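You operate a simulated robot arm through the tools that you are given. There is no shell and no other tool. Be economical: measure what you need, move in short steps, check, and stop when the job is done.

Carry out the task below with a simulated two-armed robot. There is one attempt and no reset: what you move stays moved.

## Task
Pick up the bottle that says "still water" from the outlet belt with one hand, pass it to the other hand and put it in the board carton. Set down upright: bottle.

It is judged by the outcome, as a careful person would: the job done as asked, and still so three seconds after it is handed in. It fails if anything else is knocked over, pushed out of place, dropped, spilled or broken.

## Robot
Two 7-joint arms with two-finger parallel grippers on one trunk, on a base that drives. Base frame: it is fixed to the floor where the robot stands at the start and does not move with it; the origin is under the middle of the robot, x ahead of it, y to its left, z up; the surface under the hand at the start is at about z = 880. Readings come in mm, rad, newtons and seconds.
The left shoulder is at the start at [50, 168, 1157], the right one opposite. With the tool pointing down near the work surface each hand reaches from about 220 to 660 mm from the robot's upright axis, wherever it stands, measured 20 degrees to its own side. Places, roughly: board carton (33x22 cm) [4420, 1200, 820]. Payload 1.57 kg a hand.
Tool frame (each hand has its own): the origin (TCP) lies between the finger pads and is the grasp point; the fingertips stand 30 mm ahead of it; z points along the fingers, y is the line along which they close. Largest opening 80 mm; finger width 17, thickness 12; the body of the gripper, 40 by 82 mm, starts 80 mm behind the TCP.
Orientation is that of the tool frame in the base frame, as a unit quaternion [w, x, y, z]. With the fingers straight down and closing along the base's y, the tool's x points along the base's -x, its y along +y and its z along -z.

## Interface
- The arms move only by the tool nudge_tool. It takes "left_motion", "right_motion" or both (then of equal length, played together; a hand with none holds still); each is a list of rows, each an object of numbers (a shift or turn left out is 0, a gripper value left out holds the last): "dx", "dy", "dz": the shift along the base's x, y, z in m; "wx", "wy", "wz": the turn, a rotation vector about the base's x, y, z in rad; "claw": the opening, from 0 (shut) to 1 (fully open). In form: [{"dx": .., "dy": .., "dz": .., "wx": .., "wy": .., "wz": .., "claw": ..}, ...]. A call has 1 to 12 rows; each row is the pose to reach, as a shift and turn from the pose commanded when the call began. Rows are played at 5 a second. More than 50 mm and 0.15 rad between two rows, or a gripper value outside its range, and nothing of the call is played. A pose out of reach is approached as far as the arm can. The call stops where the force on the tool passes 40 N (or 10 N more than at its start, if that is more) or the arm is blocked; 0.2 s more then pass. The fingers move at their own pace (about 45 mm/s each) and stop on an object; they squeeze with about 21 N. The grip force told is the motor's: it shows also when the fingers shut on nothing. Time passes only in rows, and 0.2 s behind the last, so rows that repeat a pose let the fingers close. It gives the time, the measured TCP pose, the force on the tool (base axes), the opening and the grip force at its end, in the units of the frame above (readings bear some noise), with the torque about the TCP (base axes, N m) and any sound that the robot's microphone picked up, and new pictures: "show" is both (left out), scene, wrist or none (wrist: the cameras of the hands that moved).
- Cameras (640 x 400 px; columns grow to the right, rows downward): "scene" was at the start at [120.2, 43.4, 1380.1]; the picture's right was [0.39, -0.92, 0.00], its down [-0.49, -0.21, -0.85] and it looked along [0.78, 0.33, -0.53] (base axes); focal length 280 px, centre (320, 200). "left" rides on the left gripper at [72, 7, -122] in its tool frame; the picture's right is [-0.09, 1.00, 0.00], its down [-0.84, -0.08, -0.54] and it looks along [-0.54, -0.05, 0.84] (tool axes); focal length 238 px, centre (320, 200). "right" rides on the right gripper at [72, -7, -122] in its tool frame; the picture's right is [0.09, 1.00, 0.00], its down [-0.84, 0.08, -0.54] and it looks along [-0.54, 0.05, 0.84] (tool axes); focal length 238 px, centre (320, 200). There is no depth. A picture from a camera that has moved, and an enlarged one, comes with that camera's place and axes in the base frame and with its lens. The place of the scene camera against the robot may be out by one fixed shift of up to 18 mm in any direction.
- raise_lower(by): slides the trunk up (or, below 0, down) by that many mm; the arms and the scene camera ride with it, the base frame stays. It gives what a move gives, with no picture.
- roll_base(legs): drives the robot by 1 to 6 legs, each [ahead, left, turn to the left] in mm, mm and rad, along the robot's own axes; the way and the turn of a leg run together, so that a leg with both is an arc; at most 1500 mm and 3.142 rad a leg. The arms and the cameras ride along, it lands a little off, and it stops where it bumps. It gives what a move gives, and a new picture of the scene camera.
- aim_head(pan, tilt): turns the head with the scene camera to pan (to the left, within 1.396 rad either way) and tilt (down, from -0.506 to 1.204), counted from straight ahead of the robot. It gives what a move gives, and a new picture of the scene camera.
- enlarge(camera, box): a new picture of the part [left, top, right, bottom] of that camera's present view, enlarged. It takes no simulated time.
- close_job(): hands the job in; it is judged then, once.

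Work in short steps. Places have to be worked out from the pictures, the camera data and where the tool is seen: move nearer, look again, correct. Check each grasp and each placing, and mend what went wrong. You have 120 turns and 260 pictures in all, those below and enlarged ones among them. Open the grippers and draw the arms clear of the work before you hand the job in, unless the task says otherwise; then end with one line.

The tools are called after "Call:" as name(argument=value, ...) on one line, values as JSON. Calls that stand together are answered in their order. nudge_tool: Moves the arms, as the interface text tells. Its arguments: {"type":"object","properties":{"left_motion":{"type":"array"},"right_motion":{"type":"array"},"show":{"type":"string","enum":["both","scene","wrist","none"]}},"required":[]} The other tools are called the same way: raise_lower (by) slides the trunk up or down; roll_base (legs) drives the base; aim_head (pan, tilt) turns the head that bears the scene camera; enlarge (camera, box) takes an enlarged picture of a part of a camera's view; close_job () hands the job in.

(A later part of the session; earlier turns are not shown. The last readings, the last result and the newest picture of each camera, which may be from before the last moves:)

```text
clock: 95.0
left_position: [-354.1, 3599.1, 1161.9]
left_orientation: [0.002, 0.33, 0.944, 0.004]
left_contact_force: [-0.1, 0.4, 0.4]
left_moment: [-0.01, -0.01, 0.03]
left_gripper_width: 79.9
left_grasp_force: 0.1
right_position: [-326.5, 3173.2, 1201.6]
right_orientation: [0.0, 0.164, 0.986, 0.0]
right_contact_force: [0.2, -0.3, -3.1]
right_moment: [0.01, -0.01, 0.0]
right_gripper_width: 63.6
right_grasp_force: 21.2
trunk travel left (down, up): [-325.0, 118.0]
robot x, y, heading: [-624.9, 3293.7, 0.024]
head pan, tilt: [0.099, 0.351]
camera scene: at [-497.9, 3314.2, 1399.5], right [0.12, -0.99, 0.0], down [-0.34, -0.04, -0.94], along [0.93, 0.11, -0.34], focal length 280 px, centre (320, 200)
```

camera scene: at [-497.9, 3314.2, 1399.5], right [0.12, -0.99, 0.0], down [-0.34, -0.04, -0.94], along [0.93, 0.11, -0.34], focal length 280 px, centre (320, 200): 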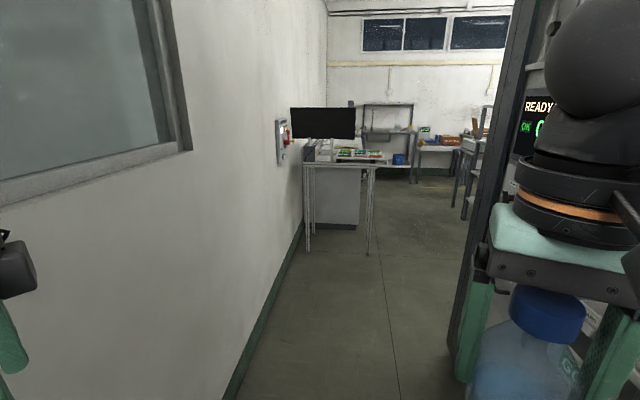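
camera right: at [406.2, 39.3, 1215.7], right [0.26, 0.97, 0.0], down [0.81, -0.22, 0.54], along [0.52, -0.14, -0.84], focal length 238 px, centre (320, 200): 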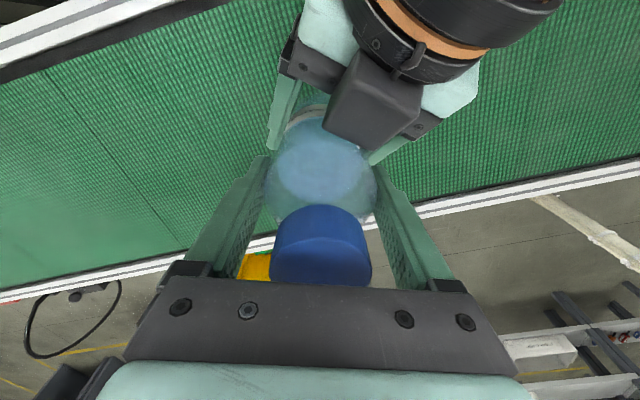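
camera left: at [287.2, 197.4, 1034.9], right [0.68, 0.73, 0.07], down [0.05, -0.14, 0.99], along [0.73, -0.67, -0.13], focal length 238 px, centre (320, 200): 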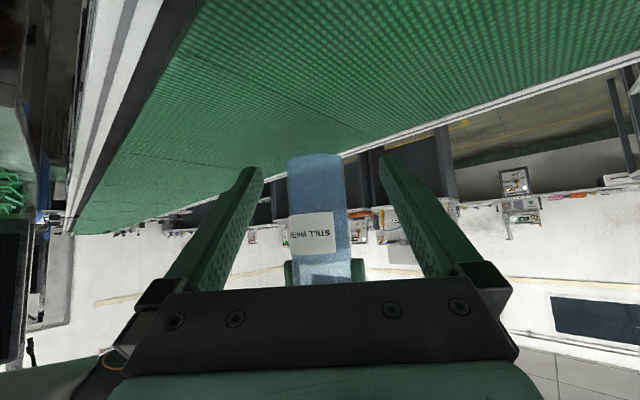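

Clear ahead until a table at x≈1945. I continue to about x=1150, past the machine's front edge, then look around.

Call:
roll_base(legs=[[900, -20, -0.024], [880, 0, 0]])

Call:
aim_head(pan=-0.7, tilt=0.3)

Call:
aim_head(pan=-0.1, tilt=0.3)

Call:
aim_head(pan=-1.25, tilt=0.3)

```text
clock: 103.7
left_position: [1390.0, 3604.8, 1179.2]
left_orientation: [0.007, 0.31, 0.95, 0.031]
left_contact_force: [-0.6, 0.4, -1.0]
left_moment: [0.0, 0.03, 0.0]
left_gripper_width: 80.0
left_grasp_force: 0.0
right_position: [1434.4, 3181.9, 1202.0]
right_orientation: [0.003, 0.144, 0.99, 0.014]
right_contact_force: [0.0, 0.1, -3.2]
right_moment: [-0.01, 0.0, -0.01]
right_gripper_width: 63.2
right_grasp_force: 21.6
trunk travel left (down, up): [-325.0, 118.0]
robot x, y, heading: [1136.0, 3316.9, 0.061]
head pan, tilt: [0.099, 0.351]
stopped in leg 2: the robot was blocked; the commanded pose is now the measured one
camera scene: at [1254.9, 3310.5, 1401.1], right [0.16, -0.99, -0.03], down [-0.33, -0.03, -0.94], along [0.93, 0.16, -0.33], focal length 280 px, centre (320, 200)
```

scene: 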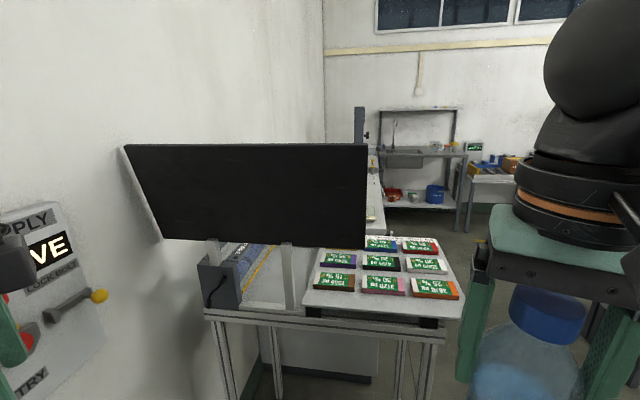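

```text
clock: 104.9
left_position: [1390.0, 3605.4, 1179.3]
left_orientation: [0.007, 0.312, 0.95, 0.033]
left_contact_force: [0.0, 0.3, 0.0]
left_moment: [0.0, 0.02, -0.03]
left_gripper_width: 80.2
left_grasp_force: 0.0
right_position: [1433.1, 3180.7, 1202.8]
right_orientation: [0.005, 0.145, 0.989, 0.017]
right_contact_force: [-0.2, -0.1, -3.7]
right_moment: [0.01, 0.0, -0.01]
right_gripper_width: 63.6
right_grasp_force: 21.1
trunk travel left (down, up): [-325.0, 118.0]
robot x, y, heading: [1138.7, 3318.7, 0.053]
head pan, tilt: [-0.7, 0.3]
camera scene: at [1235.8, 3238.7, 1403.3], right [-0.6, -0.8, -0.03], down [-0.22, 0.21, -0.95], along [0.77, -0.56, -0.3], focal length 280 px, centre (320, 200)
```

scene: 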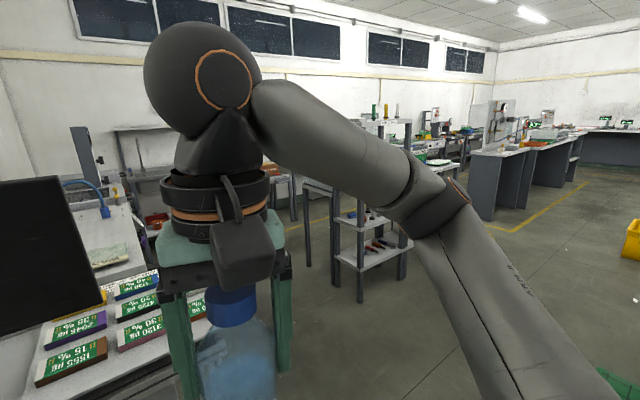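

```text
clock: 105.9
left_position: [1389.1, 3605.5, 1178.9]
left_orientation: [0.007, 0.312, 0.949, 0.031]
left_contact_force: [-0.3, -0.8, -0.6]
left_moment: [0.0, 0.0, 0.01]
left_gripper_width: 79.9
left_grasp_force: 0.1
right_position: [1433.1, 3180.2, 1202.6]
right_orientation: [0.005, 0.146, 0.989, 0.016]
right_contact_force: [0.4, -0.3, -3.9]
right_moment: [-0.04, -0.02, 0.0]
right_gripper_width: 63.6
right_grasp_force: 21.1
trunk travel left (down, up): [-325.0, 118.0]
robot x, y, heading: [1138.5, 3318.3, 0.057]
head pan, tilt: [-0.099, 0.3]
camera scene: at [1254.6, 3290.6, 1405.4], right [-0.04, -1.0, -0.03], down [-0.28, 0.04, -0.96], along [0.96, -0.03, -0.28], focal length 280 px, centre (320, 200)
```

scene: 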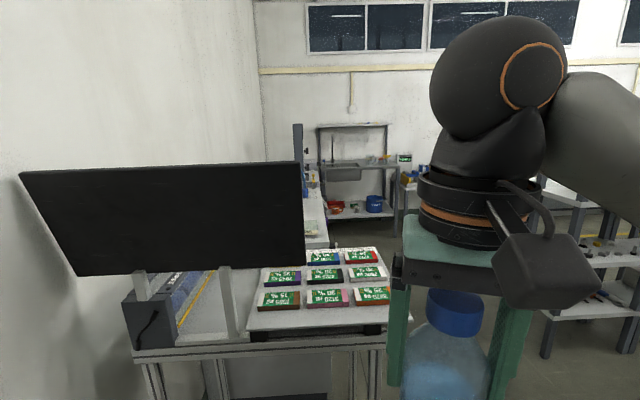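

```text
clock: 107.2
left_position: [1390.9, 3605.1, 1180.8]
left_orientation: [0.006, 0.313, 0.949, 0.032]
left_contact_force: [0.1, 0.4, 0.0]
left_moment: [0.0, 0.0, 0.04]
left_gripper_width: 80.0
left_grasp_force: 0.1
right_position: [1432.5, 3180.2, 1202.3]
right_orientation: [0.004, 0.145, 0.989, 0.016]
right_contact_force: [0.5, -0.7, -3.0]
right_moment: [-0.02, 0.01, -0.01]
right_gripper_width: 63.8
right_grasp_force: 20.8
trunk travel left (down, up): [-325.0, 118.0]
robot x, y, heading: [1138.0, 3320.2, 0.059]
head pan, tilt: [-1.25, 0.3]
camera scene: at [1196.5, 3208.0, 1401.9], right [-0.93, -0.37, -0.02], down [-0.1, 0.31, -0.95], along [0.36, -0.88, -0.32], focal length 280 px, centre (320, 200)
```

scene: 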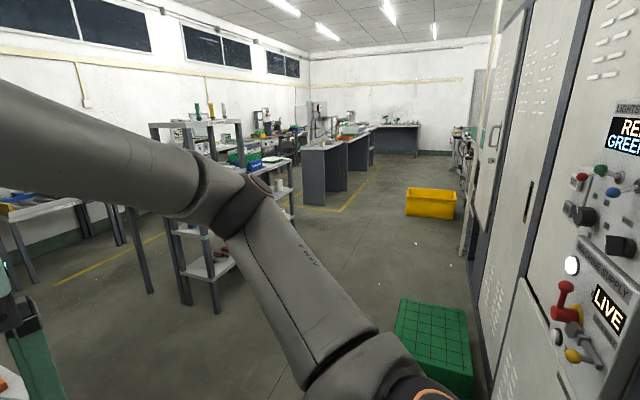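

The base was blocked and rolled slightly, so the left arm is probably touching the wall side. I look left.

Call:
aim_head(pan=1.25, tilt=0.4)

Call:
aim_head(pan=1.0, tilt=1.1)

```text
clock: 109.5
left_position: [1391.6, 3605.0, 1179.7]
left_orientation: [0.005, 0.313, 0.949, 0.033]
left_contact_force: [-0.2, -0.7, -0.9]
left_moment: [0.01, 0.01, 0.0]
left_gripper_width: 79.9
left_grasp_force: 0.0
right_position: [1434.8, 3181.1, 1202.6]
right_orientation: [0.004, 0.145, 0.989, 0.016]
right_contact_force: [-0.3, -0.4, -4.1]
right_moment: [0.03, 0.0, 0.04]
right_gripper_width: 63.7
right_grasp_force: 20.7
trunk travel left (down, up): [-325.0, 118.0]
robot x, y, heading: [1138.0, 3321.6, 0.057]
head pan, tilt: [1.25, 0.4]
camera scene: at [1187.1, 3384.6, 1398.1], right [0.97, -0.26, 0.0], down [-0.09, -0.35, -0.93], along [0.24, 0.9, -0.36], focal length 280 px, centre (320, 200)
```

scene: 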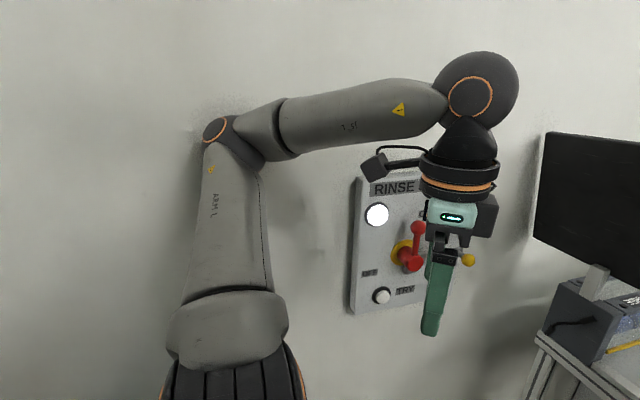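

```text
clock: 110.6
left_position: [1391.3, 3606.8, 1178.8]
left_orientation: [0.006, 0.314, 0.949, 0.033]
left_contact_force: [-0.6, -0.3, -0.8]
left_moment: [0.01, -0.01, 0.02]
left_gripper_width: 80.2
left_grasp_force: 0.1
right_position: [1433.7, 3180.1, 1200.9]
right_orientation: [0.004, 0.146, 0.989, 0.016]
right_contact_force: [-0.5, 0.2, -2.8]
right_moment: [0.01, -0.02, 0.0]
right_gripper_width: 63.7
right_grasp_force: 20.7
trunk travel left (down, up): [-325.0, 118.0]
robot x, y, heading: [1137.5, 3321.3, 0.056]
head pan, tilt: [1.0, 1.1]
camera scene: at [1195.0, 3352.2, 1340.3], right [0.87, -0.49, 0.0], down [-0.43, -0.76, -0.48], along [0.23, 0.42, -0.87], focal length 280 px, centre (320, 200)
```

scene: 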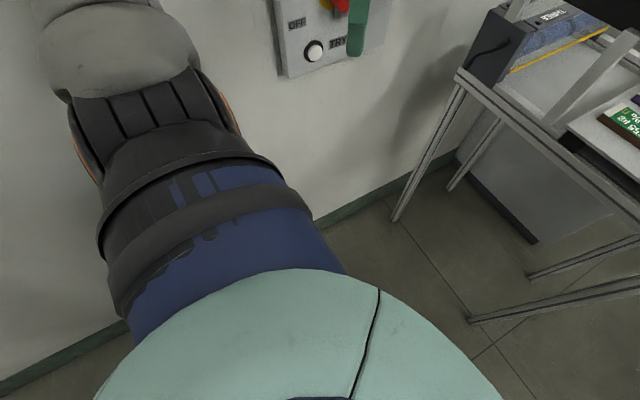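

The left elbow is touching the bare wall. I strafe right to free it, then move diagonally forward-right into the open room.

Call:
roll_base(legs=[[0, -90, 0], [220, -250, 0]])

Call:
aim_head(pan=1.25, tilt=0.4)

Call:
aim_head(pan=-0.9, tilt=0.35)

```text
clock: 114.4
left_position: [1635.9, 3316.6, 1165.3]
left_orientation: [0.004, 0.307, 0.952, 0.012]
left_contact_force: [0.4, -1.3, 0.1]
left_moment: [-0.01, 0.01, -0.02]
left_gripper_width: 80.0
left_grasp_force: 0.1
right_position: [1685.7, 2892.7, 1202.0]
right_orientation: [0.0, 0.139, 0.99, -0.001]
right_contact_force: [0.2, 0.6, -3.8]
right_moment: [0.02, 0.0, -0.02]
right_gripper_width: 63.7
right_grasp_force: 20.9
trunk travel left (down, up): [-325.0, 118.0]
robot x, y, heading: [1376.3, 3001.0, 0.07]
head pan, tilt: [1.0, 1.1]
camera scene: at [1446.1, 3065.4, 1338.2], right [0.88, -0.48, 0.0], down [-0.43, -0.78, -0.45], along [0.22, 0.4, -0.89], focal length 280 px, centre (320, 200)
```

scene: 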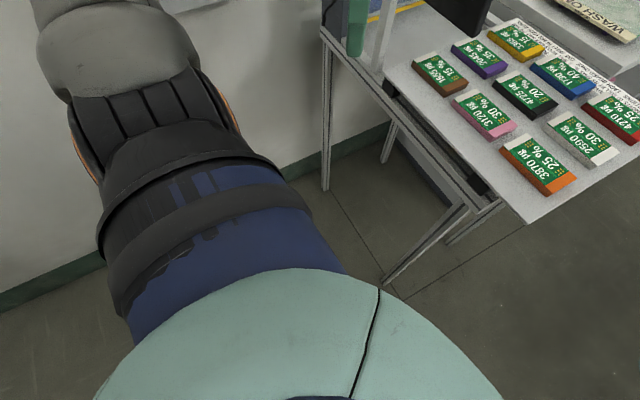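

```text
clock: 115.5
left_position: [1636.3, 3317.9, 1164.4]
left_orientation: [0.005, 0.306, 0.952, 0.012]
left_contact_force: [0.2, 0.1, 0.3]
left_moment: [0.04, -0.01, -0.01]
left_gripper_width: 79.9
left_grasp_force: 0.1
right_position: [1685.0, 2893.5, 1200.8]
right_orientation: [-0.001, 0.139, 0.99, -0.001]
right_contact_force: [0.7, 0.7, -4.0]
right_moment: [-0.02, 0.0, 0.0]
right_gripper_width: 63.4
right_grasp_force: 21.2
trunk travel left (down, up): [-325.0, 118.0]
robot x, y, heading: [1374.1, 2998.6, 0.068]
head pan, tilt: [1.25, 0.4]
camera scene: at [1438.6, 3100.0, 1394.9], right [0.97, -0.25, 0.0], down [-0.1, -0.38, -0.92], along [0.23, 0.89, -0.39], focal length 280 px, centre (320, 200)
```

scene: 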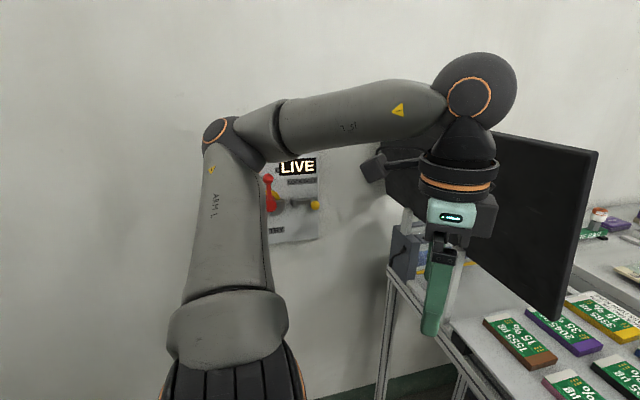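

```text
clock: 117.5
left_position: [1636.7, 3317.0, 1165.7]
left_orientation: [0.005, 0.306, 0.952, 0.012]
left_contact_force: [0.1, -0.3, 0.4]
left_moment: [0.0, 0.0, 0.02]
left_gripper_width: 80.1
left_grasp_force: 0.0
right_position: [1684.7, 2893.0, 1200.8]
right_orientation: [0.0, 0.14, 0.99, -0.001]
right_contact_force: [0.7, -1.1, -3.5]
right_moment: [-0.04, 0.01, 0.03]
right_gripper_width: 63.6
right_grasp_force: 20.9
trunk travel left (down, up): [-325.0, 118.0]
robot x, y, heading: [1376.9, 2999.6, 0.068]
head pan, tilt: [-0.901, 0.351]
camera scene: at [1478.3, 2941.5, 1399.5], right [-0.74, -0.67, 0.0], down [-0.23, 0.25, -0.94], along [0.63, -0.69, -0.34], focal length 280 px, centre (320, 200)
```

scene: 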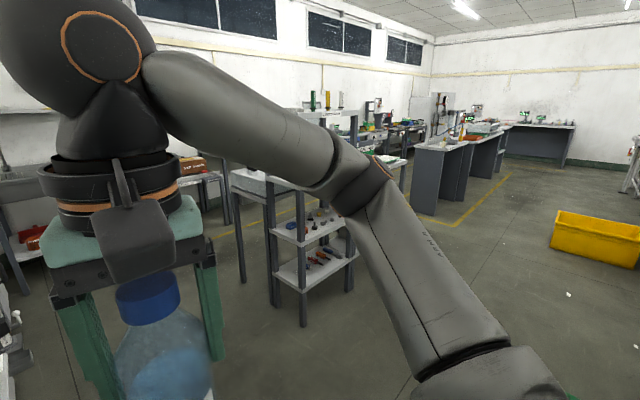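

The elbow is free and the bottle is still held. The elbows span about ±600 mm, so I drive diagonally into the open floor at about (1740,2510), then turn to face -y.

Call:
roll_base(legs=[[330, -515, 0], [0, 0, -0.82], [0, 0, -0.82]])

Call:
aim_head(pan=0.35, tilt=0.35)

Call:
aim_head(pan=1.2, tilt=0.3)

```text
clock: 126.7
left_position: [2034.5, 2231.1, 1164.8]
left_orientation: [0.012, 0.905, 0.425, 0.005]
left_contact_force: [0.1, 0.0, -0.8]
left_moment: [-0.02, 0.01, 0.0]
left_gripper_width: 80.0
left_grasp_force: 0.1
right_position: [1608.7, 2213.3, 1202.6]
right_orientation: [0.0, 0.819, 0.573, -0.001]
right_contact_force: [-0.1, 0.3, -4.2]
right_moment: [0.03, -0.01, 0.03]
right_gripper_width: 63.4
right_grasp_force: 20.8
trunk travel left (down, up): [-325.0, 118.0]
robot x, y, heading: [1736.2, 2512.1, -1.574]
head pan, tilt: [-0.901, 0.351]
camera scene: at [1661.0, 2422.5, 1399.5], right [-0.62, 0.78, 0.0], down [0.27, 0.21, -0.94], along [-0.74, -0.58, -0.34], focal length 280 px, centre (320, 200)
```

scene: 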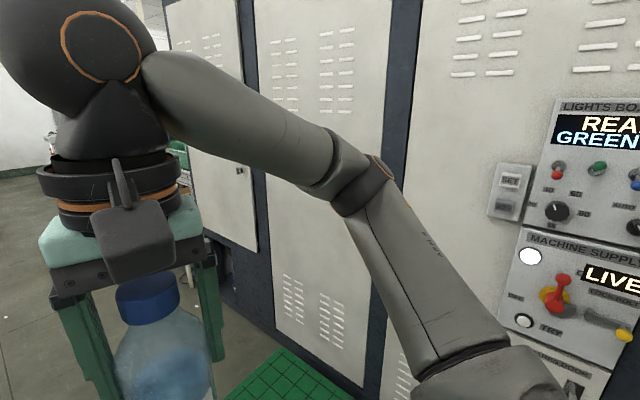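

```text
clock: 128.1
left_position: [2035.0, 2230.8, 1165.2]
left_orientation: [0.012, 0.906, 0.424, 0.004]
left_contact_force: [0.7, 0.3, -0.7]
left_moment: [0.01, -0.03, 0.0]
left_gripper_width: 80.1
left_grasp_force: 0.0
right_position: [1607.9, 2213.0, 1202.8]
right_orientation: [-0.001, 0.82, 0.573, 0.001]
right_contact_force: [0.6, -0.6, -2.8]
right_moment: [-0.01, -0.04, 0.02]
right_gripper_width: 63.5
right_grasp_force: 21.0
trunk travel left (down, up): [-325.0, 118.0]
robot x, y, heading: [1734.9, 2511.2, -1.572]
head pan, tilt: [0.351, 0.351]
camera scene: at [1766.1, 2392.9, 1399.5], right [-0.94, -0.34, 0.0], down [-0.12, 0.32, -0.94], along [0.32, -0.88, -0.34], focal length 280 px, centre (320, 200)
```

scene: 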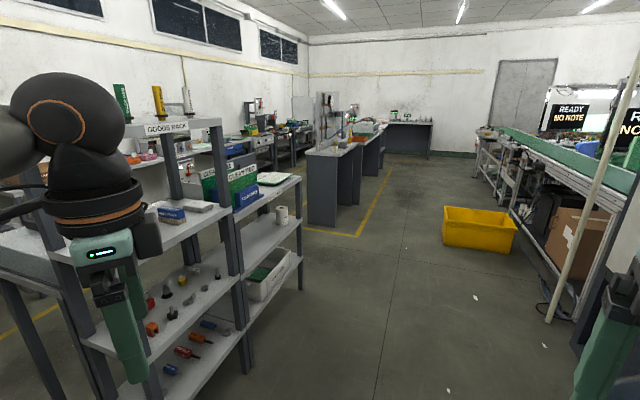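

```text
clock: 129.3
left_position: [2034.6, 2231.6, 1165.0]
left_orientation: [0.013, 0.905, 0.424, 0.006]
left_contact_force: [0.0, 0.3, 0.5]
left_moment: [-0.03, -0.01, -0.01]
left_gripper_width: 79.7
left_grasp_force: 0.1
right_position: [1609.5, 2213.6, 1202.2]
right_orientation: [0.0, 0.82, 0.573, 0.0]
right_contact_force: [-0.3, 1.2, -2.6]
right_moment: [0.0, 0.01, 0.01]
right_gripper_width: 63.7
right_grasp_force: 20.7
trunk travel left (down, up): [-325.0, 118.0]
robot x, y, heading: [1735.5, 2509.5, -1.572]
head pan, tilt: [1.201, 0.3]
camera scene: at [1821.2, 2446.5, 1404.3], right [-0.36, -0.93, 0.0], down [-0.28, 0.11, -0.96], along [0.89, -0.35, -0.3], focal length 280 px, centre (320, 200)
```

scene: 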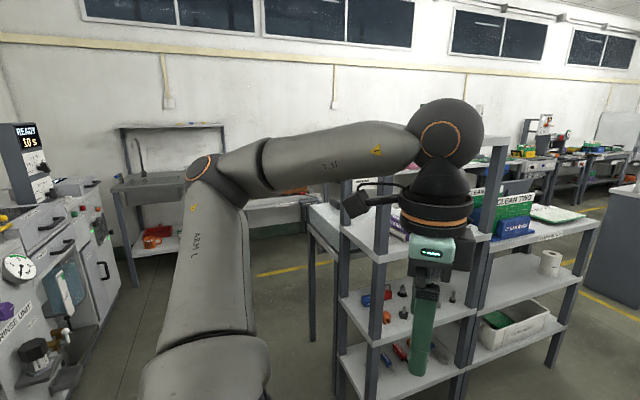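

The racks' front face is at x≈2545 (y 714–2000), and the aisle to the carton bench lies between y≈-380 and 714. I drive straight down to y≈200, still facing -y.

Call:
roll_base(legs=[[1300, 0, 0], [1010, 0, 0]])

Call:
aim_head(pan=1.3, tilt=0.35)

Call:
aim_head(pan=0.6, tilt=0.4)

```text
clock: 140.9
left_position: [2025.7, -133.4, 1165.7]
left_orientation: [0.013, 0.904, 0.427, 0.005]
left_contact_force: [0.6, -0.5, -0.2]
left_moment: [-0.01, -0.01, 0.01]
left_gripper_width: 79.7
left_grasp_force: 0.1
right_position: [1600.1, -155.3, 1201.9]
right_orientation: [-0.001, 0.817, 0.576, -0.001]
right_contact_force: [-0.4, 0.4, -3.2]
right_moment: [-0.01, -0.02, 0.0]
right_gripper_width: 63.8
right_grasp_force: 21.1
trunk travel left (down, up): [-325.0, 118.0]
robot x, y, heading: [1726.4, 140.0, -1.562]
head pan, tilt: [1.201, 0.3]
camera scene: at [1811.9, 79.8, 1404.3], right [-0.36, -0.93, 0.0], down [-0.28, 0.11, -0.96], along [0.89, -0.34, -0.3], focal length 280 px, centre (320, 200)
```

scene: 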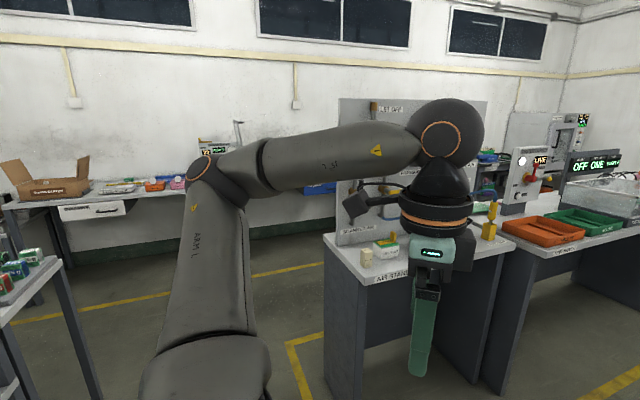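

```text
clock: 141.6
left_position: [2026.1, -134.6, 1164.9]
left_orientation: [0.012, 0.904, 0.427, 0.005]
left_contact_force: [0.7, -0.8, 0.2]
left_moment: [0.01, 0.0, 0.01]
left_gripper_width: 79.9
left_grasp_force: 0.1
right_position: [1600.6, -154.9, 1202.1]
right_orientation: [0.0, 0.818, 0.575, 0.0]
right_contact_force: [0.0, -0.2, -3.6]
right_moment: [0.01, 0.01, 0.0]
right_gripper_width: 63.4
right_grasp_force: 21.1
trunk travel left (down, up): [-325.0, 118.0]
robot x, y, heading: [1724.4, 146.2, -1.571]
head pan, tilt: [1.3, 0.351]
camera scene: at [1814.5, 88.9, 1399.6], right [-0.26, -0.96, 0.0], down [-0.33, 0.09, -0.94], along [0.91, -0.25, -0.34], focal length 280 px, centre (320, 200)
```

scene: 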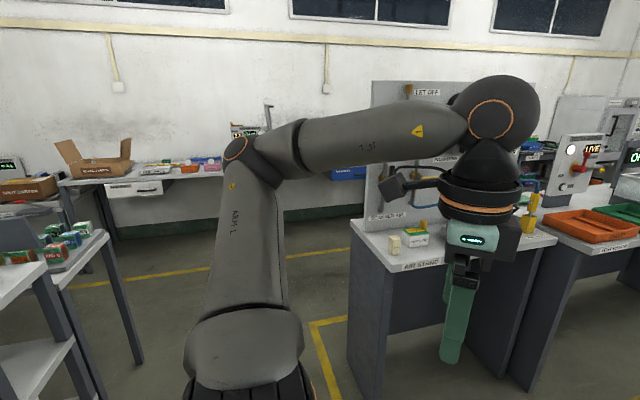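

```text
clock: 142.6
left_position: [2027.5, -133.7, 1164.4]
left_orientation: [0.013, 0.904, 0.427, 0.005]
left_contact_force: [-0.4, -0.4, -0.1]
left_moment: [-0.01, -0.01, 0.03]
left_gripper_width: 80.1
left_grasp_force: 0.0
right_position: [1600.2, -155.1, 1202.4]
right_orientation: [-0.002, 0.818, 0.576, 0.001]
right_contact_force: [-0.2, 0.6, -3.1]
right_moment: [0.01, -0.04, 0.0]
right_gripper_width: 63.6
right_grasp_force: 21.4
trunk travel left (down, up): [-325.0, 118.0]
robot x, y, heading: [1726.8, 144.9, -1.568]
head pan, tilt: [0.6, 0.4]
camera scene: at [1777.4, 37.2, 1395.0], right [-0.82, -0.57, 0.0], down [-0.22, 0.32, -0.92], along [0.52, -0.76, -0.39], focal length 280 px, centre (320, 200)
```

scene: 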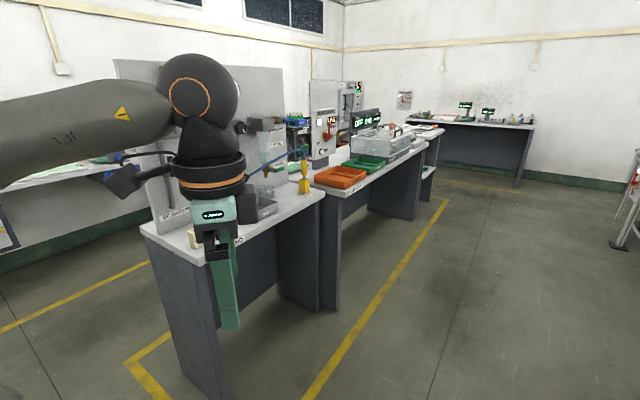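

The aisle at y≈-290…700 is clear. I strafe left (+x) through it, keeping Y≈180.

Call:
roll_base(legs=[[-35, 1300, 0]])

Call:
aim_head(pan=1.39, tilt=0.5)

Call:
aim_head(pan=0.3, tilt=0.5)

```text
clock: 154.4
left_position: [3335.5, -113.4, 1165.2]
left_orientation: [0.012, 0.909, 0.417, 0.005]
left_contact_force: [0.8, 0.1, 0.2]
left_moment: [-0.03, 0.02, 0.03]
left_gripper_width: 79.9
left_grasp_force: 0.1
right_position: [2909.2, -125.5, 1201.4]
right_orientation: [0.0, 0.824, 0.566, 0.0]
right_contact_force: [0.0, -0.1, -3.3]
right_moment: [-0.02, 0.04, -0.01]
right_gripper_width: 63.5
right_grasp_force: 21.5
trunk travel left (down, up): [-325.0, 118.0]
robot x, y, heading: [3041.0, 172.8, -1.587]
head pan, tilt: [0.6, 0.4]
camera scene: at [3089.6, 63.6, 1395.0], right [-0.83, -0.55, 0.0], down [-0.21, 0.32, -0.92], along [0.51, -0.77, -0.39], focal length 280 px, centre (320, 200)
```

scene: 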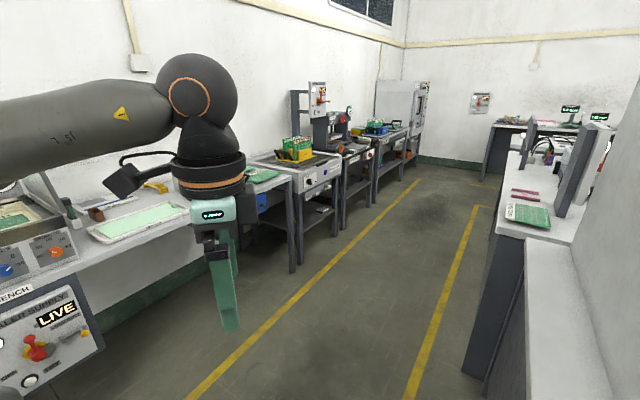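

```text
clock: 155.5
left_position: [3335.0, -113.2, 1165.6]
left_orientation: [0.012, 0.909, 0.418, 0.005]
left_contact_force: [-0.2, 0.2, 0.2]
left_moment: [0.02, 0.01, -0.02]
left_gripper_width: 80.1
left_grasp_force: 0.0
right_position: [2907.2, -125.0, 1202.1]
right_orientation: [-0.001, 0.824, 0.567, 0.0]
right_contact_force: [-0.1, -0.6, -3.2]
right_moment: [0.02, -0.01, -0.01]
right_gripper_width: 63.6
right_grasp_force: 21.1
trunk travel left (down, up): [-325.0, 118.0]
robot x, y, heading: [3042.8, 176.4, -1.586]
head pan, tilt: [1.389, 0.499]
camera scene: at [3127.7, 122.9, 1385.9], right [-0.2, -0.98, 0.0], down [-0.47, 0.09, -0.88], along [0.86, -0.17, -0.48], focal length 280 px, centre (320, 200)
```

scene: 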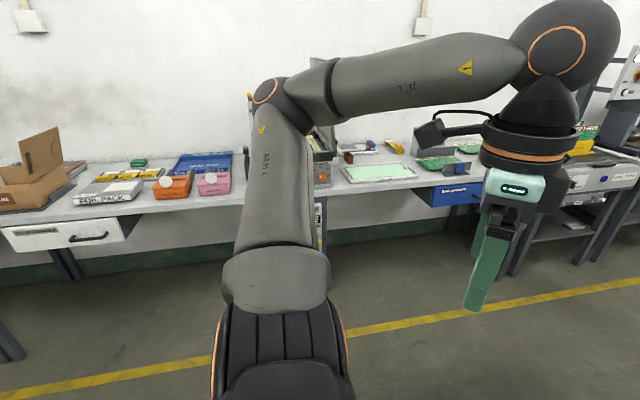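

```text
clock: 156.8
left_position: [3335.6, -113.0, 1164.6]
left_orientation: [0.013, 0.909, 0.417, 0.004]
left_contact_force: [-0.5, -0.6, -0.3]
left_moment: [0.0, 0.0, 0.0]
left_gripper_width: 79.9
left_grasp_force: 0.1
right_position: [2908.9, -123.7, 1202.7]
right_orientation: [-0.001, 0.824, 0.567, 0.0]
right_contact_force: [0.6, 0.2, -3.4]
right_moment: [-0.03, -0.02, 0.01]
right_gripper_width: 63.4
right_grasp_force: 21.4
trunk travel left (down, up): [-325.0, 118.0]
robot x, y, heading: [3039.0, 172.8, -1.585]
head pan, tilt: [0.3, 0.499]
camera scene: at [3064.0, 53.5, 1385.9], right [-0.96, -0.28, 0.0], down [-0.13, 0.46, -0.88], along [0.25, -0.84, -0.48], focal length 280 px, centre (320, 200)
```

scene: 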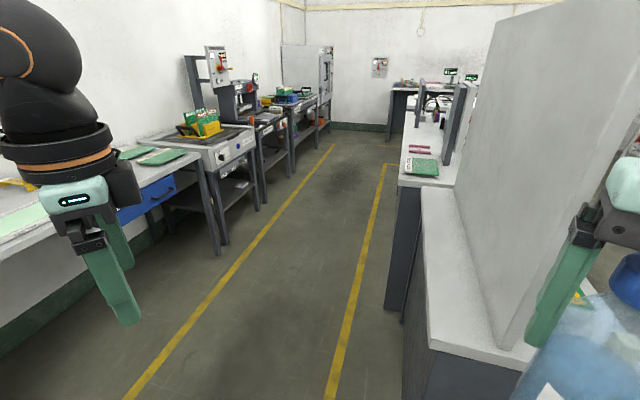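

We are through. I strafe on to x≈3500, turn to face +x, move up to x≈3800 and look at the carton bench.

Call:
roll_base(legs=[[0, 460, 0], [0, 0, 0.8], [0, 0, 0.785], [280, 0, 0]])

Call:
aim_head(pan=0.75, tilt=0.45)

```text
clock: 167.2
left_position: [4097.1, 442.1, 1165.1]
left_orientation: [0.005, 0.356, 0.934, 0.012]
left_contact_force: [-0.1, 0.5, 0.4]
left_moment: [0.01, 0.0, 0.01]
left_gripper_width: 79.8
left_grasp_force: 0.1
right_position: [4099.8, 15.9, 1202.1]
right_orientation: [0.001, 0.19, 0.982, 0.0]
right_contact_force: [0.4, 0.3, -3.6]
right_moment: [0.0, 0.01, 0.0]
right_gripper_width: 63.5
right_grasp_force: 20.6
trunk travel left (down, up): [-325.0, 118.0]
robot x, y, heading: [3799.1, 151.9, -0.038]
head pan, tilt: [0.3, 0.499]
camera scene: at [3931.7, 183.9, 1385.8], right [0.26, -0.96, 0.0], down [-0.46, -0.13, -0.88], along [0.85, 0.23, -0.48], focal length 280 px, centre (320, 200)
```

scene: 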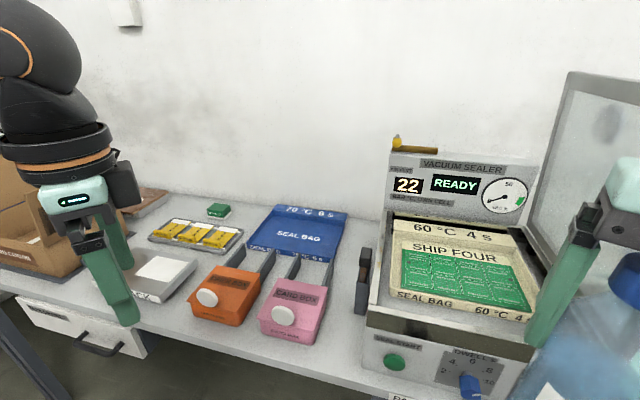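

```text
clock: 168.1
left_position: [4096.4, 442.2, 1165.0]
left_orientation: [0.005, 0.356, 0.935, 0.012]
left_contact_force: [0.8, 0.3, 1.0]
left_moment: [-0.01, 0.03, 0.0]
left_gripper_width: 80.0
left_grasp_force: 0.0
right_position: [4099.9, 15.9, 1202.4]
right_orientation: [0.0, 0.191, 0.982, -0.001]
right_contact_force: [0.4, -0.6, -3.6]
right_moment: [0.02, -0.01, 0.01]
right_gripper_width: 63.4
right_grasp_force: 21.0
trunk travel left (down, up): [-325.0, 118.0]
robot x, y, heading: [3806.2, 154.9, -0.029]
head pan, tilt: [0.75, 0.45]
camera scene: at [3912.6, 220.3, 1390.3], right [0.66, -0.75, 0.0], down [-0.33, -0.29, -0.9], along [0.68, 0.59, -0.44], focal length 280 px, centre (320, 200)
```

scene: 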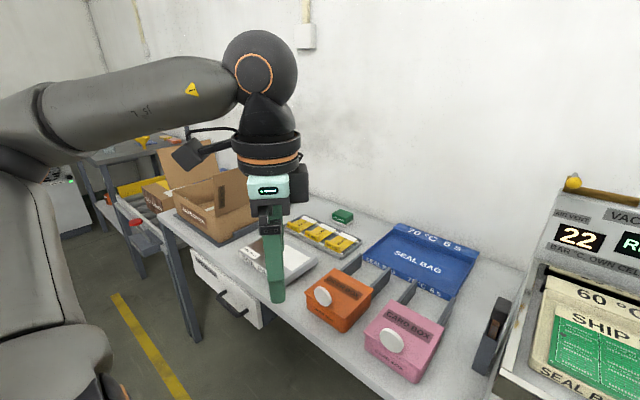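

There are cartons on the bench. I enlarge them to read which one is the board carton.

Call:
enlarge(camera="scene", box=[110, 120, 290, 260])

```text
2.86 times, centred on (200, 190) of scene
camera zoom: at [3912.6, 220.3, 1390.3], right [0.66, -0.75, 0.0], down [-0.33, -0.29, -0.9], along [0.68, 0.59, -0.44], focal length 800 px, centre (663, 229)
```

zoom: 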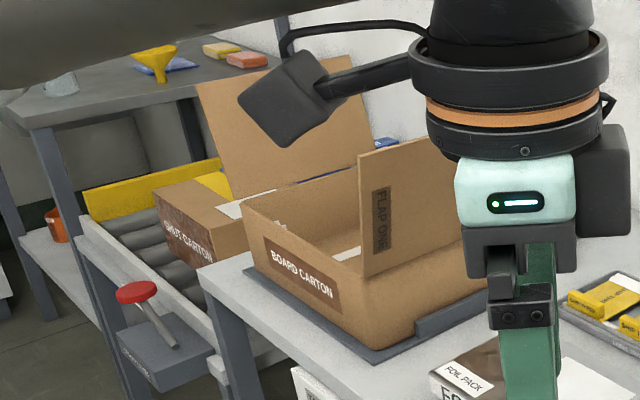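

The "BOARD CARTON" is the open box on the bench, with flaps only on its ±y sides. I strafe left toward it in two stages.

Call:
roll_base(legs=[[0, 0, 0.03], [0, 750, 0]])

Call:
aim_head(pan=0.45, tilt=0.6)

Call:
aim_head(pan=1.2, tilt=0.6)

```text
clock: 175.7
left_position: [4077.8, 1226.1, 1165.7]
left_orientation: [0.005, 0.332, 0.943, 0.012]
left_contact_force: [-0.4, -0.4, -0.7]
left_moment: [-0.03, 0.01, 0.01]
left_gripper_width: 79.9
left_grasp_force: 0.1
right_position: [4103.4, 801.2, 1201.5]
right_orientation: [0.001, 0.167, 0.986, -0.001]
right_contact_force: [1.0, -0.2, -3.1]
right_moment: [0.01, -0.01, -0.01]
right_gripper_width: 63.4
right_grasp_force: 21.2
trunk travel left (down, up): [-325.0, 118.0]
robot x, y, heading: [3802.5, 925.2, 0.013]
head pan, tilt: [0.75, 0.45]
camera scene: at [3905.8, 996.7, 1390.3], right [0.69, -0.72, 0.0], down [-0.31, -0.3, -0.9], along [0.65, 0.62, -0.44], focal length 280 px, centre (320, 200)
```

scene: 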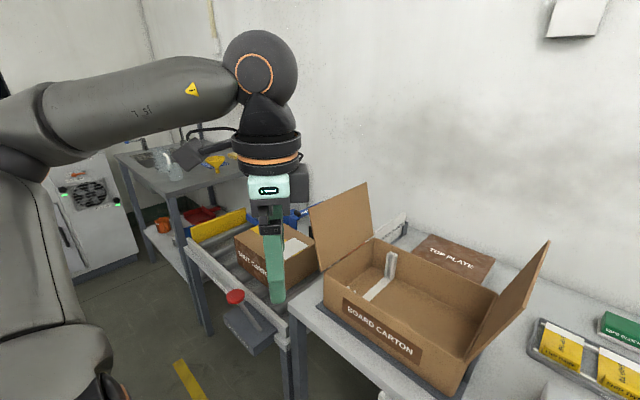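

```text
clock: 176.5
left_position: [4077.1, 1226.2, 1165.8]
left_orientation: [0.005, 0.333, 0.943, 0.012]
left_contact_force: [-0.2, -0.7, 0.5]
left_moment: [0.01, 0.03, 0.0]
left_gripper_width: 79.9
left_grasp_force: 0.0
right_position: [4102.3, 800.3, 1202.0]
right_orientation: [0.0, 0.167, 0.986, -0.001]
right_contact_force: [0.1, 0.5, -3.1]
right_moment: [0.04, 0.0, 0.03]
right_gripper_width: 63.3
right_grasp_force: 20.9
trunk travel left (down, up): [-325.0, 118.0]
robot x, y, heading: [3799.4, 924.6, 0.015]
head pan, tilt: [0.45, 0.6]
camera scene: at [3918.5, 972.6, 1376.8], right [0.45, -0.89, 0.0], down [-0.5, -0.25, -0.83], along [0.74, 0.37, -0.56], focal length 280 px, centre (320, 200)
```

scene: 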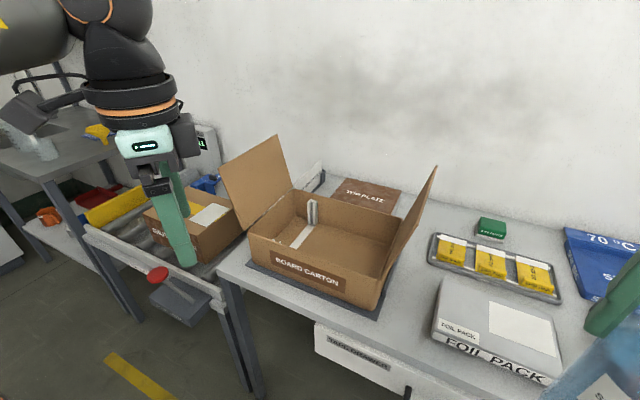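

```text
clock: 177.6
left_position: [4078.4, 1228.0, 1165.6]
left_orientation: [0.005, 0.333, 0.943, 0.012]
left_contact_force: [0.3, 1.0, -0.2]
left_moment: [-0.03, 0.04, 0.02]
left_gripper_width: 80.3
left_grasp_force: 0.0
right_position: [4104.3, 801.4, 1202.1]
right_orientation: [0.0, 0.167, 0.986, -0.002]
right_contact_force: [0.2, 0.2, -3.3]
right_moment: [-0.01, 0.0, 0.02]
right_gripper_width: 63.5
right_grasp_force: 21.1
trunk travel left (down, up): [-325.0, 118.0]
robot x, y, heading: [3803.4, 923.5, 0.017]
head pan, tilt: [1.201, 0.6]
camera scene: at [3870.3, 1015.8, 1376.8], right [0.94, -0.35, 0.0], down [-0.2, -0.53, -0.83], along [0.29, 0.77, -0.56], focal length 280 px, centre (320, 200)
```

scene: 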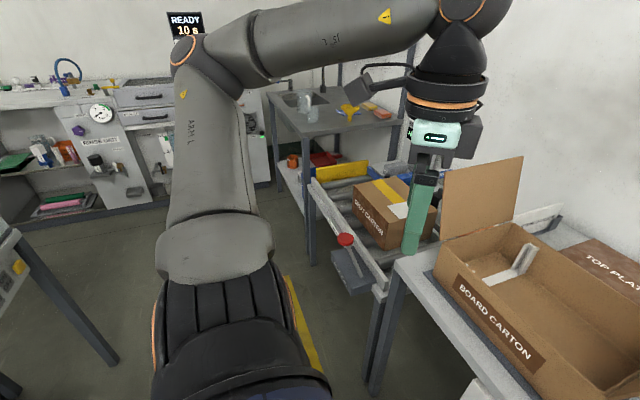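

I enlarge the carton to see its interior and corners.

Call:
aim_head(pan=0.45, tilt=0.6)

Call:
enlarge(camera="scene", box=[210, 120, 450, 330])

```text
clock: 178.7
left_position: [4077.7, 1226.5, 1165.7]
left_orientation: [0.004, 0.332, 0.943, 0.012]
left_contact_force: [-0.1, 0.4, -0.9]
left_moment: [-0.01, 0.01, -0.01]
left_gripper_width: 80.3
left_grasp_force: 0.0
right_position: [4101.9, 801.0, 1202.7]
right_orientation: [0.0, 0.168, 0.986, -0.001]
right_contact_force: [1.0, 0.7, -3.8]
right_moment: [0.02, 0.0, -0.03]
right_gripper_width: 63.3
right_grasp_force: 21.3
trunk travel left (down, up): [-325.0, 118.0]
robot x, y, heading: [3800.1, 925.6, 0.014]
head pan, tilt: [0.45, 0.6]
camera scene: at [3918.5, 972.6, 1376.8], right [0.45, -0.89, 0.0], down [-0.51, -0.25, -0.82], along [0.74, 0.37, -0.57], focal length 280 px, centre (320, 200)
```

scene: 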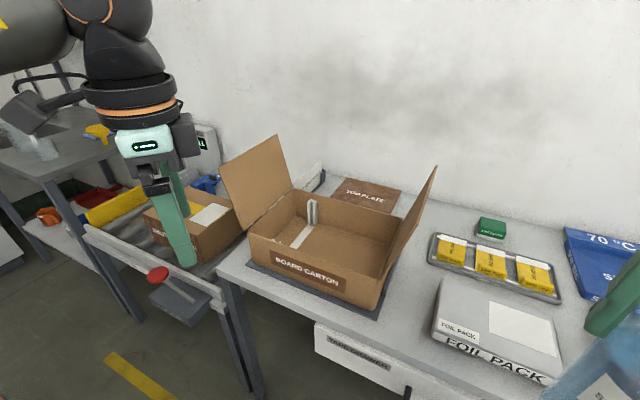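

```text
1.90 times, centred on (330, 225) of scene
camera zoom: at [3918.5, 972.6, 1376.8], right [0.45, -0.89, 0.0], down [-0.51, -0.25, -0.82], along [0.74, 0.37, -0.57], focal length 534 px, centre (301, 152)
```

zoom: 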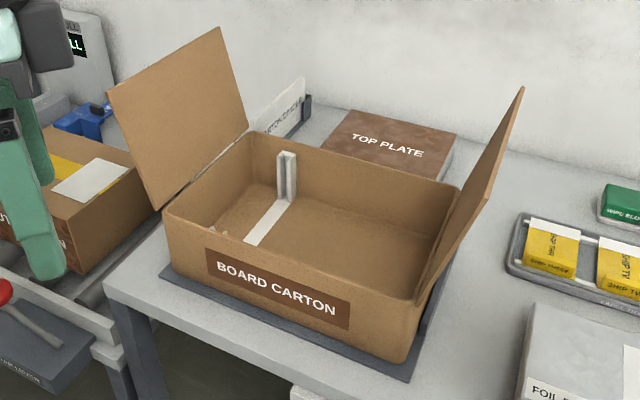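

The carton floor is at about z=828, with rim z≈935, x 4300–4520 and y 1033–1362. A thin divider sits at y≈1290. I will place the bottle near (4390,1160), so I move the base to about (3840,1330).

Call:
roll_base(legs=[[0, 400, -0.014], [40, 0, 0]])

Call:
aim_head(pan=-0.25, tilt=0.65)

```text
clock: 183.1
left_position: [4123.8, 1613.1, 1164.2]
left_orientation: [0.005, 0.342, 0.94, 0.011]
left_contact_force: [0.3, 0.2, -0.7]
left_moment: [-0.01, 0.05, -0.02]
left_gripper_width: 80.1
left_grasp_force: 0.0
right_position: [4138.6, 1186.7, 1202.1]
right_orientation: [-0.001, 0.177, 0.984, 0.0]
right_contact_force: [1.3, 0.0, -4.2]
right_moment: [-0.02, 0.0, 0.0]
right_gripper_width: 63.5
right_grasp_force: 21.3
trunk travel left (down, up): [-325.0, 118.0]
robot x, y, heading: [3835.7, 1315.6, -0.006]
head pan, tilt: [0.45, 0.6]
camera scene: at [3958.6, 1362.3, 1376.6], right [0.43, -0.9, 0.0], down [-0.51, -0.24, -0.82], along [0.74, 0.36, -0.57], focal length 280 px, centre (320, 200)
```

scene: 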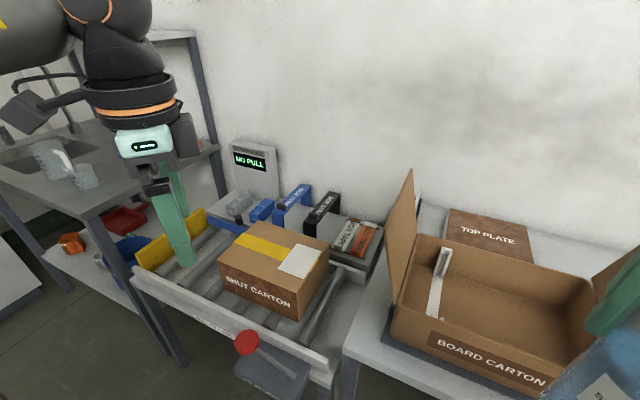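

```text
clock: 184.2
left_position: [4121.4, 1612.3, 1165.4]
left_orientation: [0.005, 0.341, 0.94, 0.012]
left_contact_force: [-0.6, 0.3, -0.6]
left_moment: [-0.04, 0.03, 0.0]
left_gripper_width: 79.9
left_grasp_force: 0.0
right_position: [4137.9, 1188.0, 1202.3]
right_orientation: [-0.001, 0.176, 0.984, -0.001]
right_contact_force: [-0.6, 0.6, -2.9]
right_moment: [-0.01, 0.01, 0.01]
right_gripper_width: 63.6
right_grasp_force: 21.4
trunk travel left (down, up): [-325.0, 118.0]
robot x, y, heading: [3839.1, 1317.6, -0.009]
head pan, tilt: [-0.25, 0.649]
camera scene: at [3961.6, 1302.4, 1372.5], right [-0.25, -0.97, 0.0], down [-0.59, 0.15, -0.8], along [0.77, -0.2, -0.6], focal length 280 px, centre (320, 200)
```

scene: 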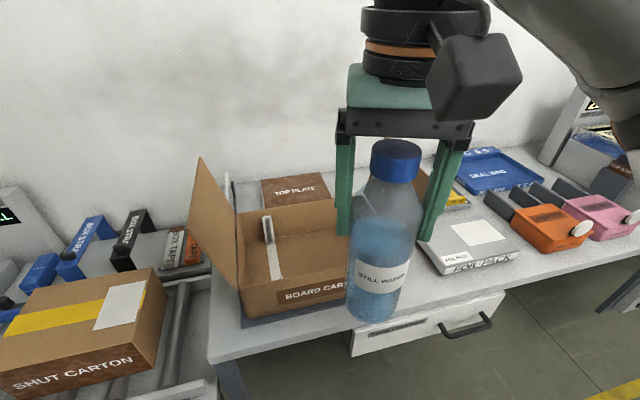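

The bottle hangs upright in front of the carton with its base well above the rim. I move it over the target at about (4390,1155).

Call:
nudge_tool(right_motion=[{"dx": 0.036, "dy": -0.005}, {"dx": 0.072, "dy": -0.01}, {"dx": 0.108, "dy": -0.015}, {"dx": 0.144, "dy": -0.02}, {"dx": 0.18, "dy": -0.025}, {"dx": 0.216, "dy": -0.03}, {"dx": 0.252, "dy": -0.033}, {"dx": 0.252, "dy": -0.033}])

```text
clock: 186.0
left_position: [4122.1, 1612.8, 1166.5]
left_orientation: [0.005, 0.342, 0.94, 0.012]
left_contact_force: [-0.5, -0.1, -0.2]
left_moment: [-0.03, 0.04, 0.0]
left_gripper_width: 79.9
left_grasp_force: 0.0
right_position: [4391.3, 1154.7, 1202.0]
right_orientation: [0.0, 0.177, 0.984, -0.001]
right_contact_force: [-0.3, 0.3, -4.1]
right_moment: [0.01, 0.02, 0.0]
right_gripper_width: 63.4
right_grasp_force: 20.7
trunk travel left (down, up): [-325.0, 118.0]
robot x, y, heading: [3839.6, 1317.8, -0.007]
head pan, tilt: [-0.25, 0.649]
camera scene: at [3961.5, 1301.7, 1372.5], right [-0.25, -0.97, 0.0], down [-0.59, 0.15, -0.8], along [0.77, -0.2, -0.6], focal length 280 px, centre (320, 200)
camera right: at [4321.3, 1174.0, 1324.5], right [0.26, 0.97, 0.0], down [0.81, -0.22, 0.54], along [0.52, -0.14, -0.84], focal length 238 px, centre (320, 200)
```

scene: 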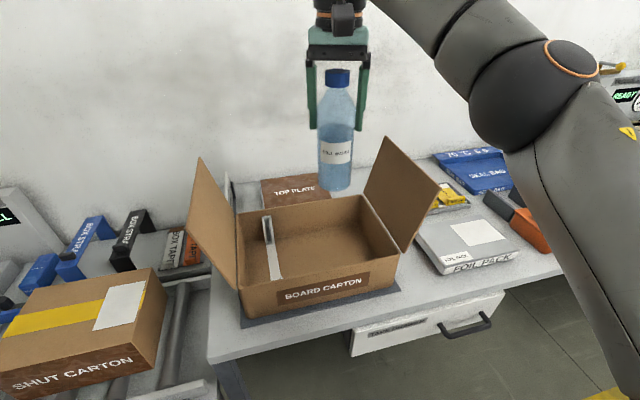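
right: 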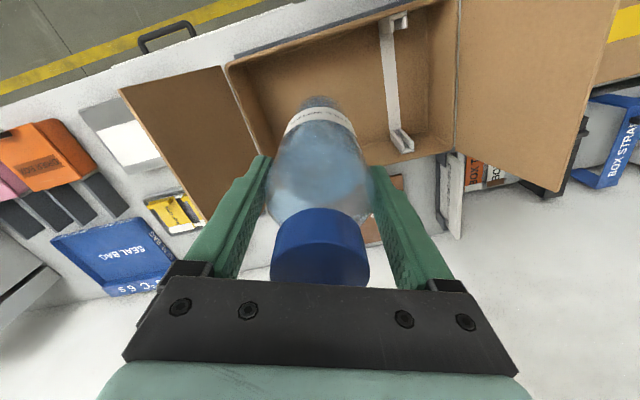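

The vertical below the tool lands mid-right of the carton floor, clear of the divider. I descend most of the way.

Call:
nudge_tool(right_motion=[{"dz": -0.035}, {"dz": -0.07}, {"dz": -0.105}, {"dz": -0.14}, {"dz": -0.17}, {"dz": -0.195}, {"dz": -0.195}])

Call:
enlarge(camera="scene", box=[180, 100, 460, 330])

```text
clock: 187.6
left_position: [4121.3, 1612.9, 1164.1]
left_orientation: [0.005, 0.342, 0.94, 0.012]
left_contact_force: [0.0, -0.2, 0.7]
left_moment: [0.02, 0.0, 0.01]
left_gripper_width: 79.9
left_grasp_force: 0.0
right_position: [4391.8, 1155.0, 1004.8]
right_orientation: [0.0, 0.177, 0.984, -0.001]
right_contact_force: [0.1, 0.6, -3.6]
right_moment: [-0.01, -0.02, -0.01]
right_gripper_width: 63.3
right_grasp_force: 20.9
trunk travel left (down, up): [-325.0, 118.0]
robot x, y, heading: [3837.5, 1316.1, -0.003]
head pan, tilt: [-0.25, 0.649]
camera scene: at [3961.7, 1302.4, 1372.5], right [-0.25, -0.97, 0.0], down [-0.59, 0.15, -0.8], along [0.77, -0.2, -0.6], focal length 280 px, centre (320, 200)
camera right: at [4320.4, 1173.9, 1128.3], right [0.26, 0.97, 0.0], down [0.81, -0.22, 0.54], along [0.52, -0.14, -0.84], focal length 238 px, centre (320, 200)
```

scene: 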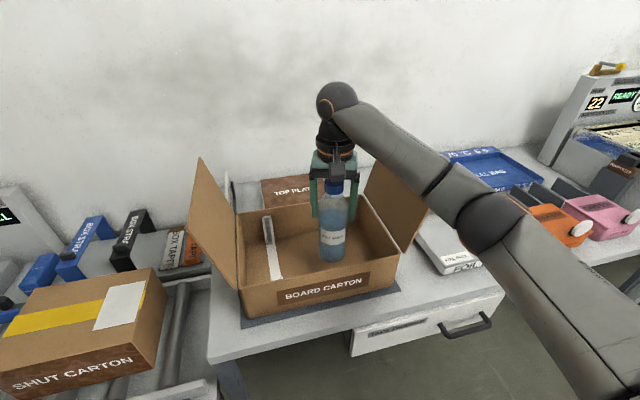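
right: 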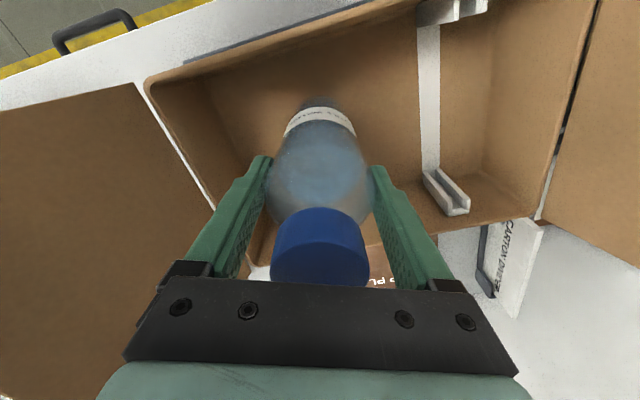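

```text
1.74 times, centred on (320, 215) of scene
camera zoom: at [3961.7, 1302.4, 1372.5], right [-0.25, -0.97, 0.0], down [-0.59, 0.15, -0.8], along [0.77, -0.2, -0.6], focal length 487 px, centre (320, 174)
```

zoom: 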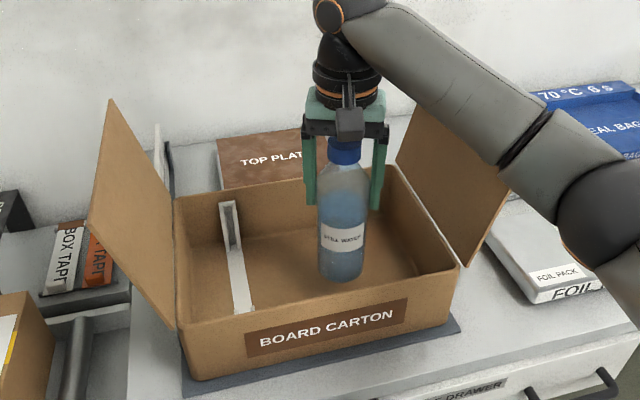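

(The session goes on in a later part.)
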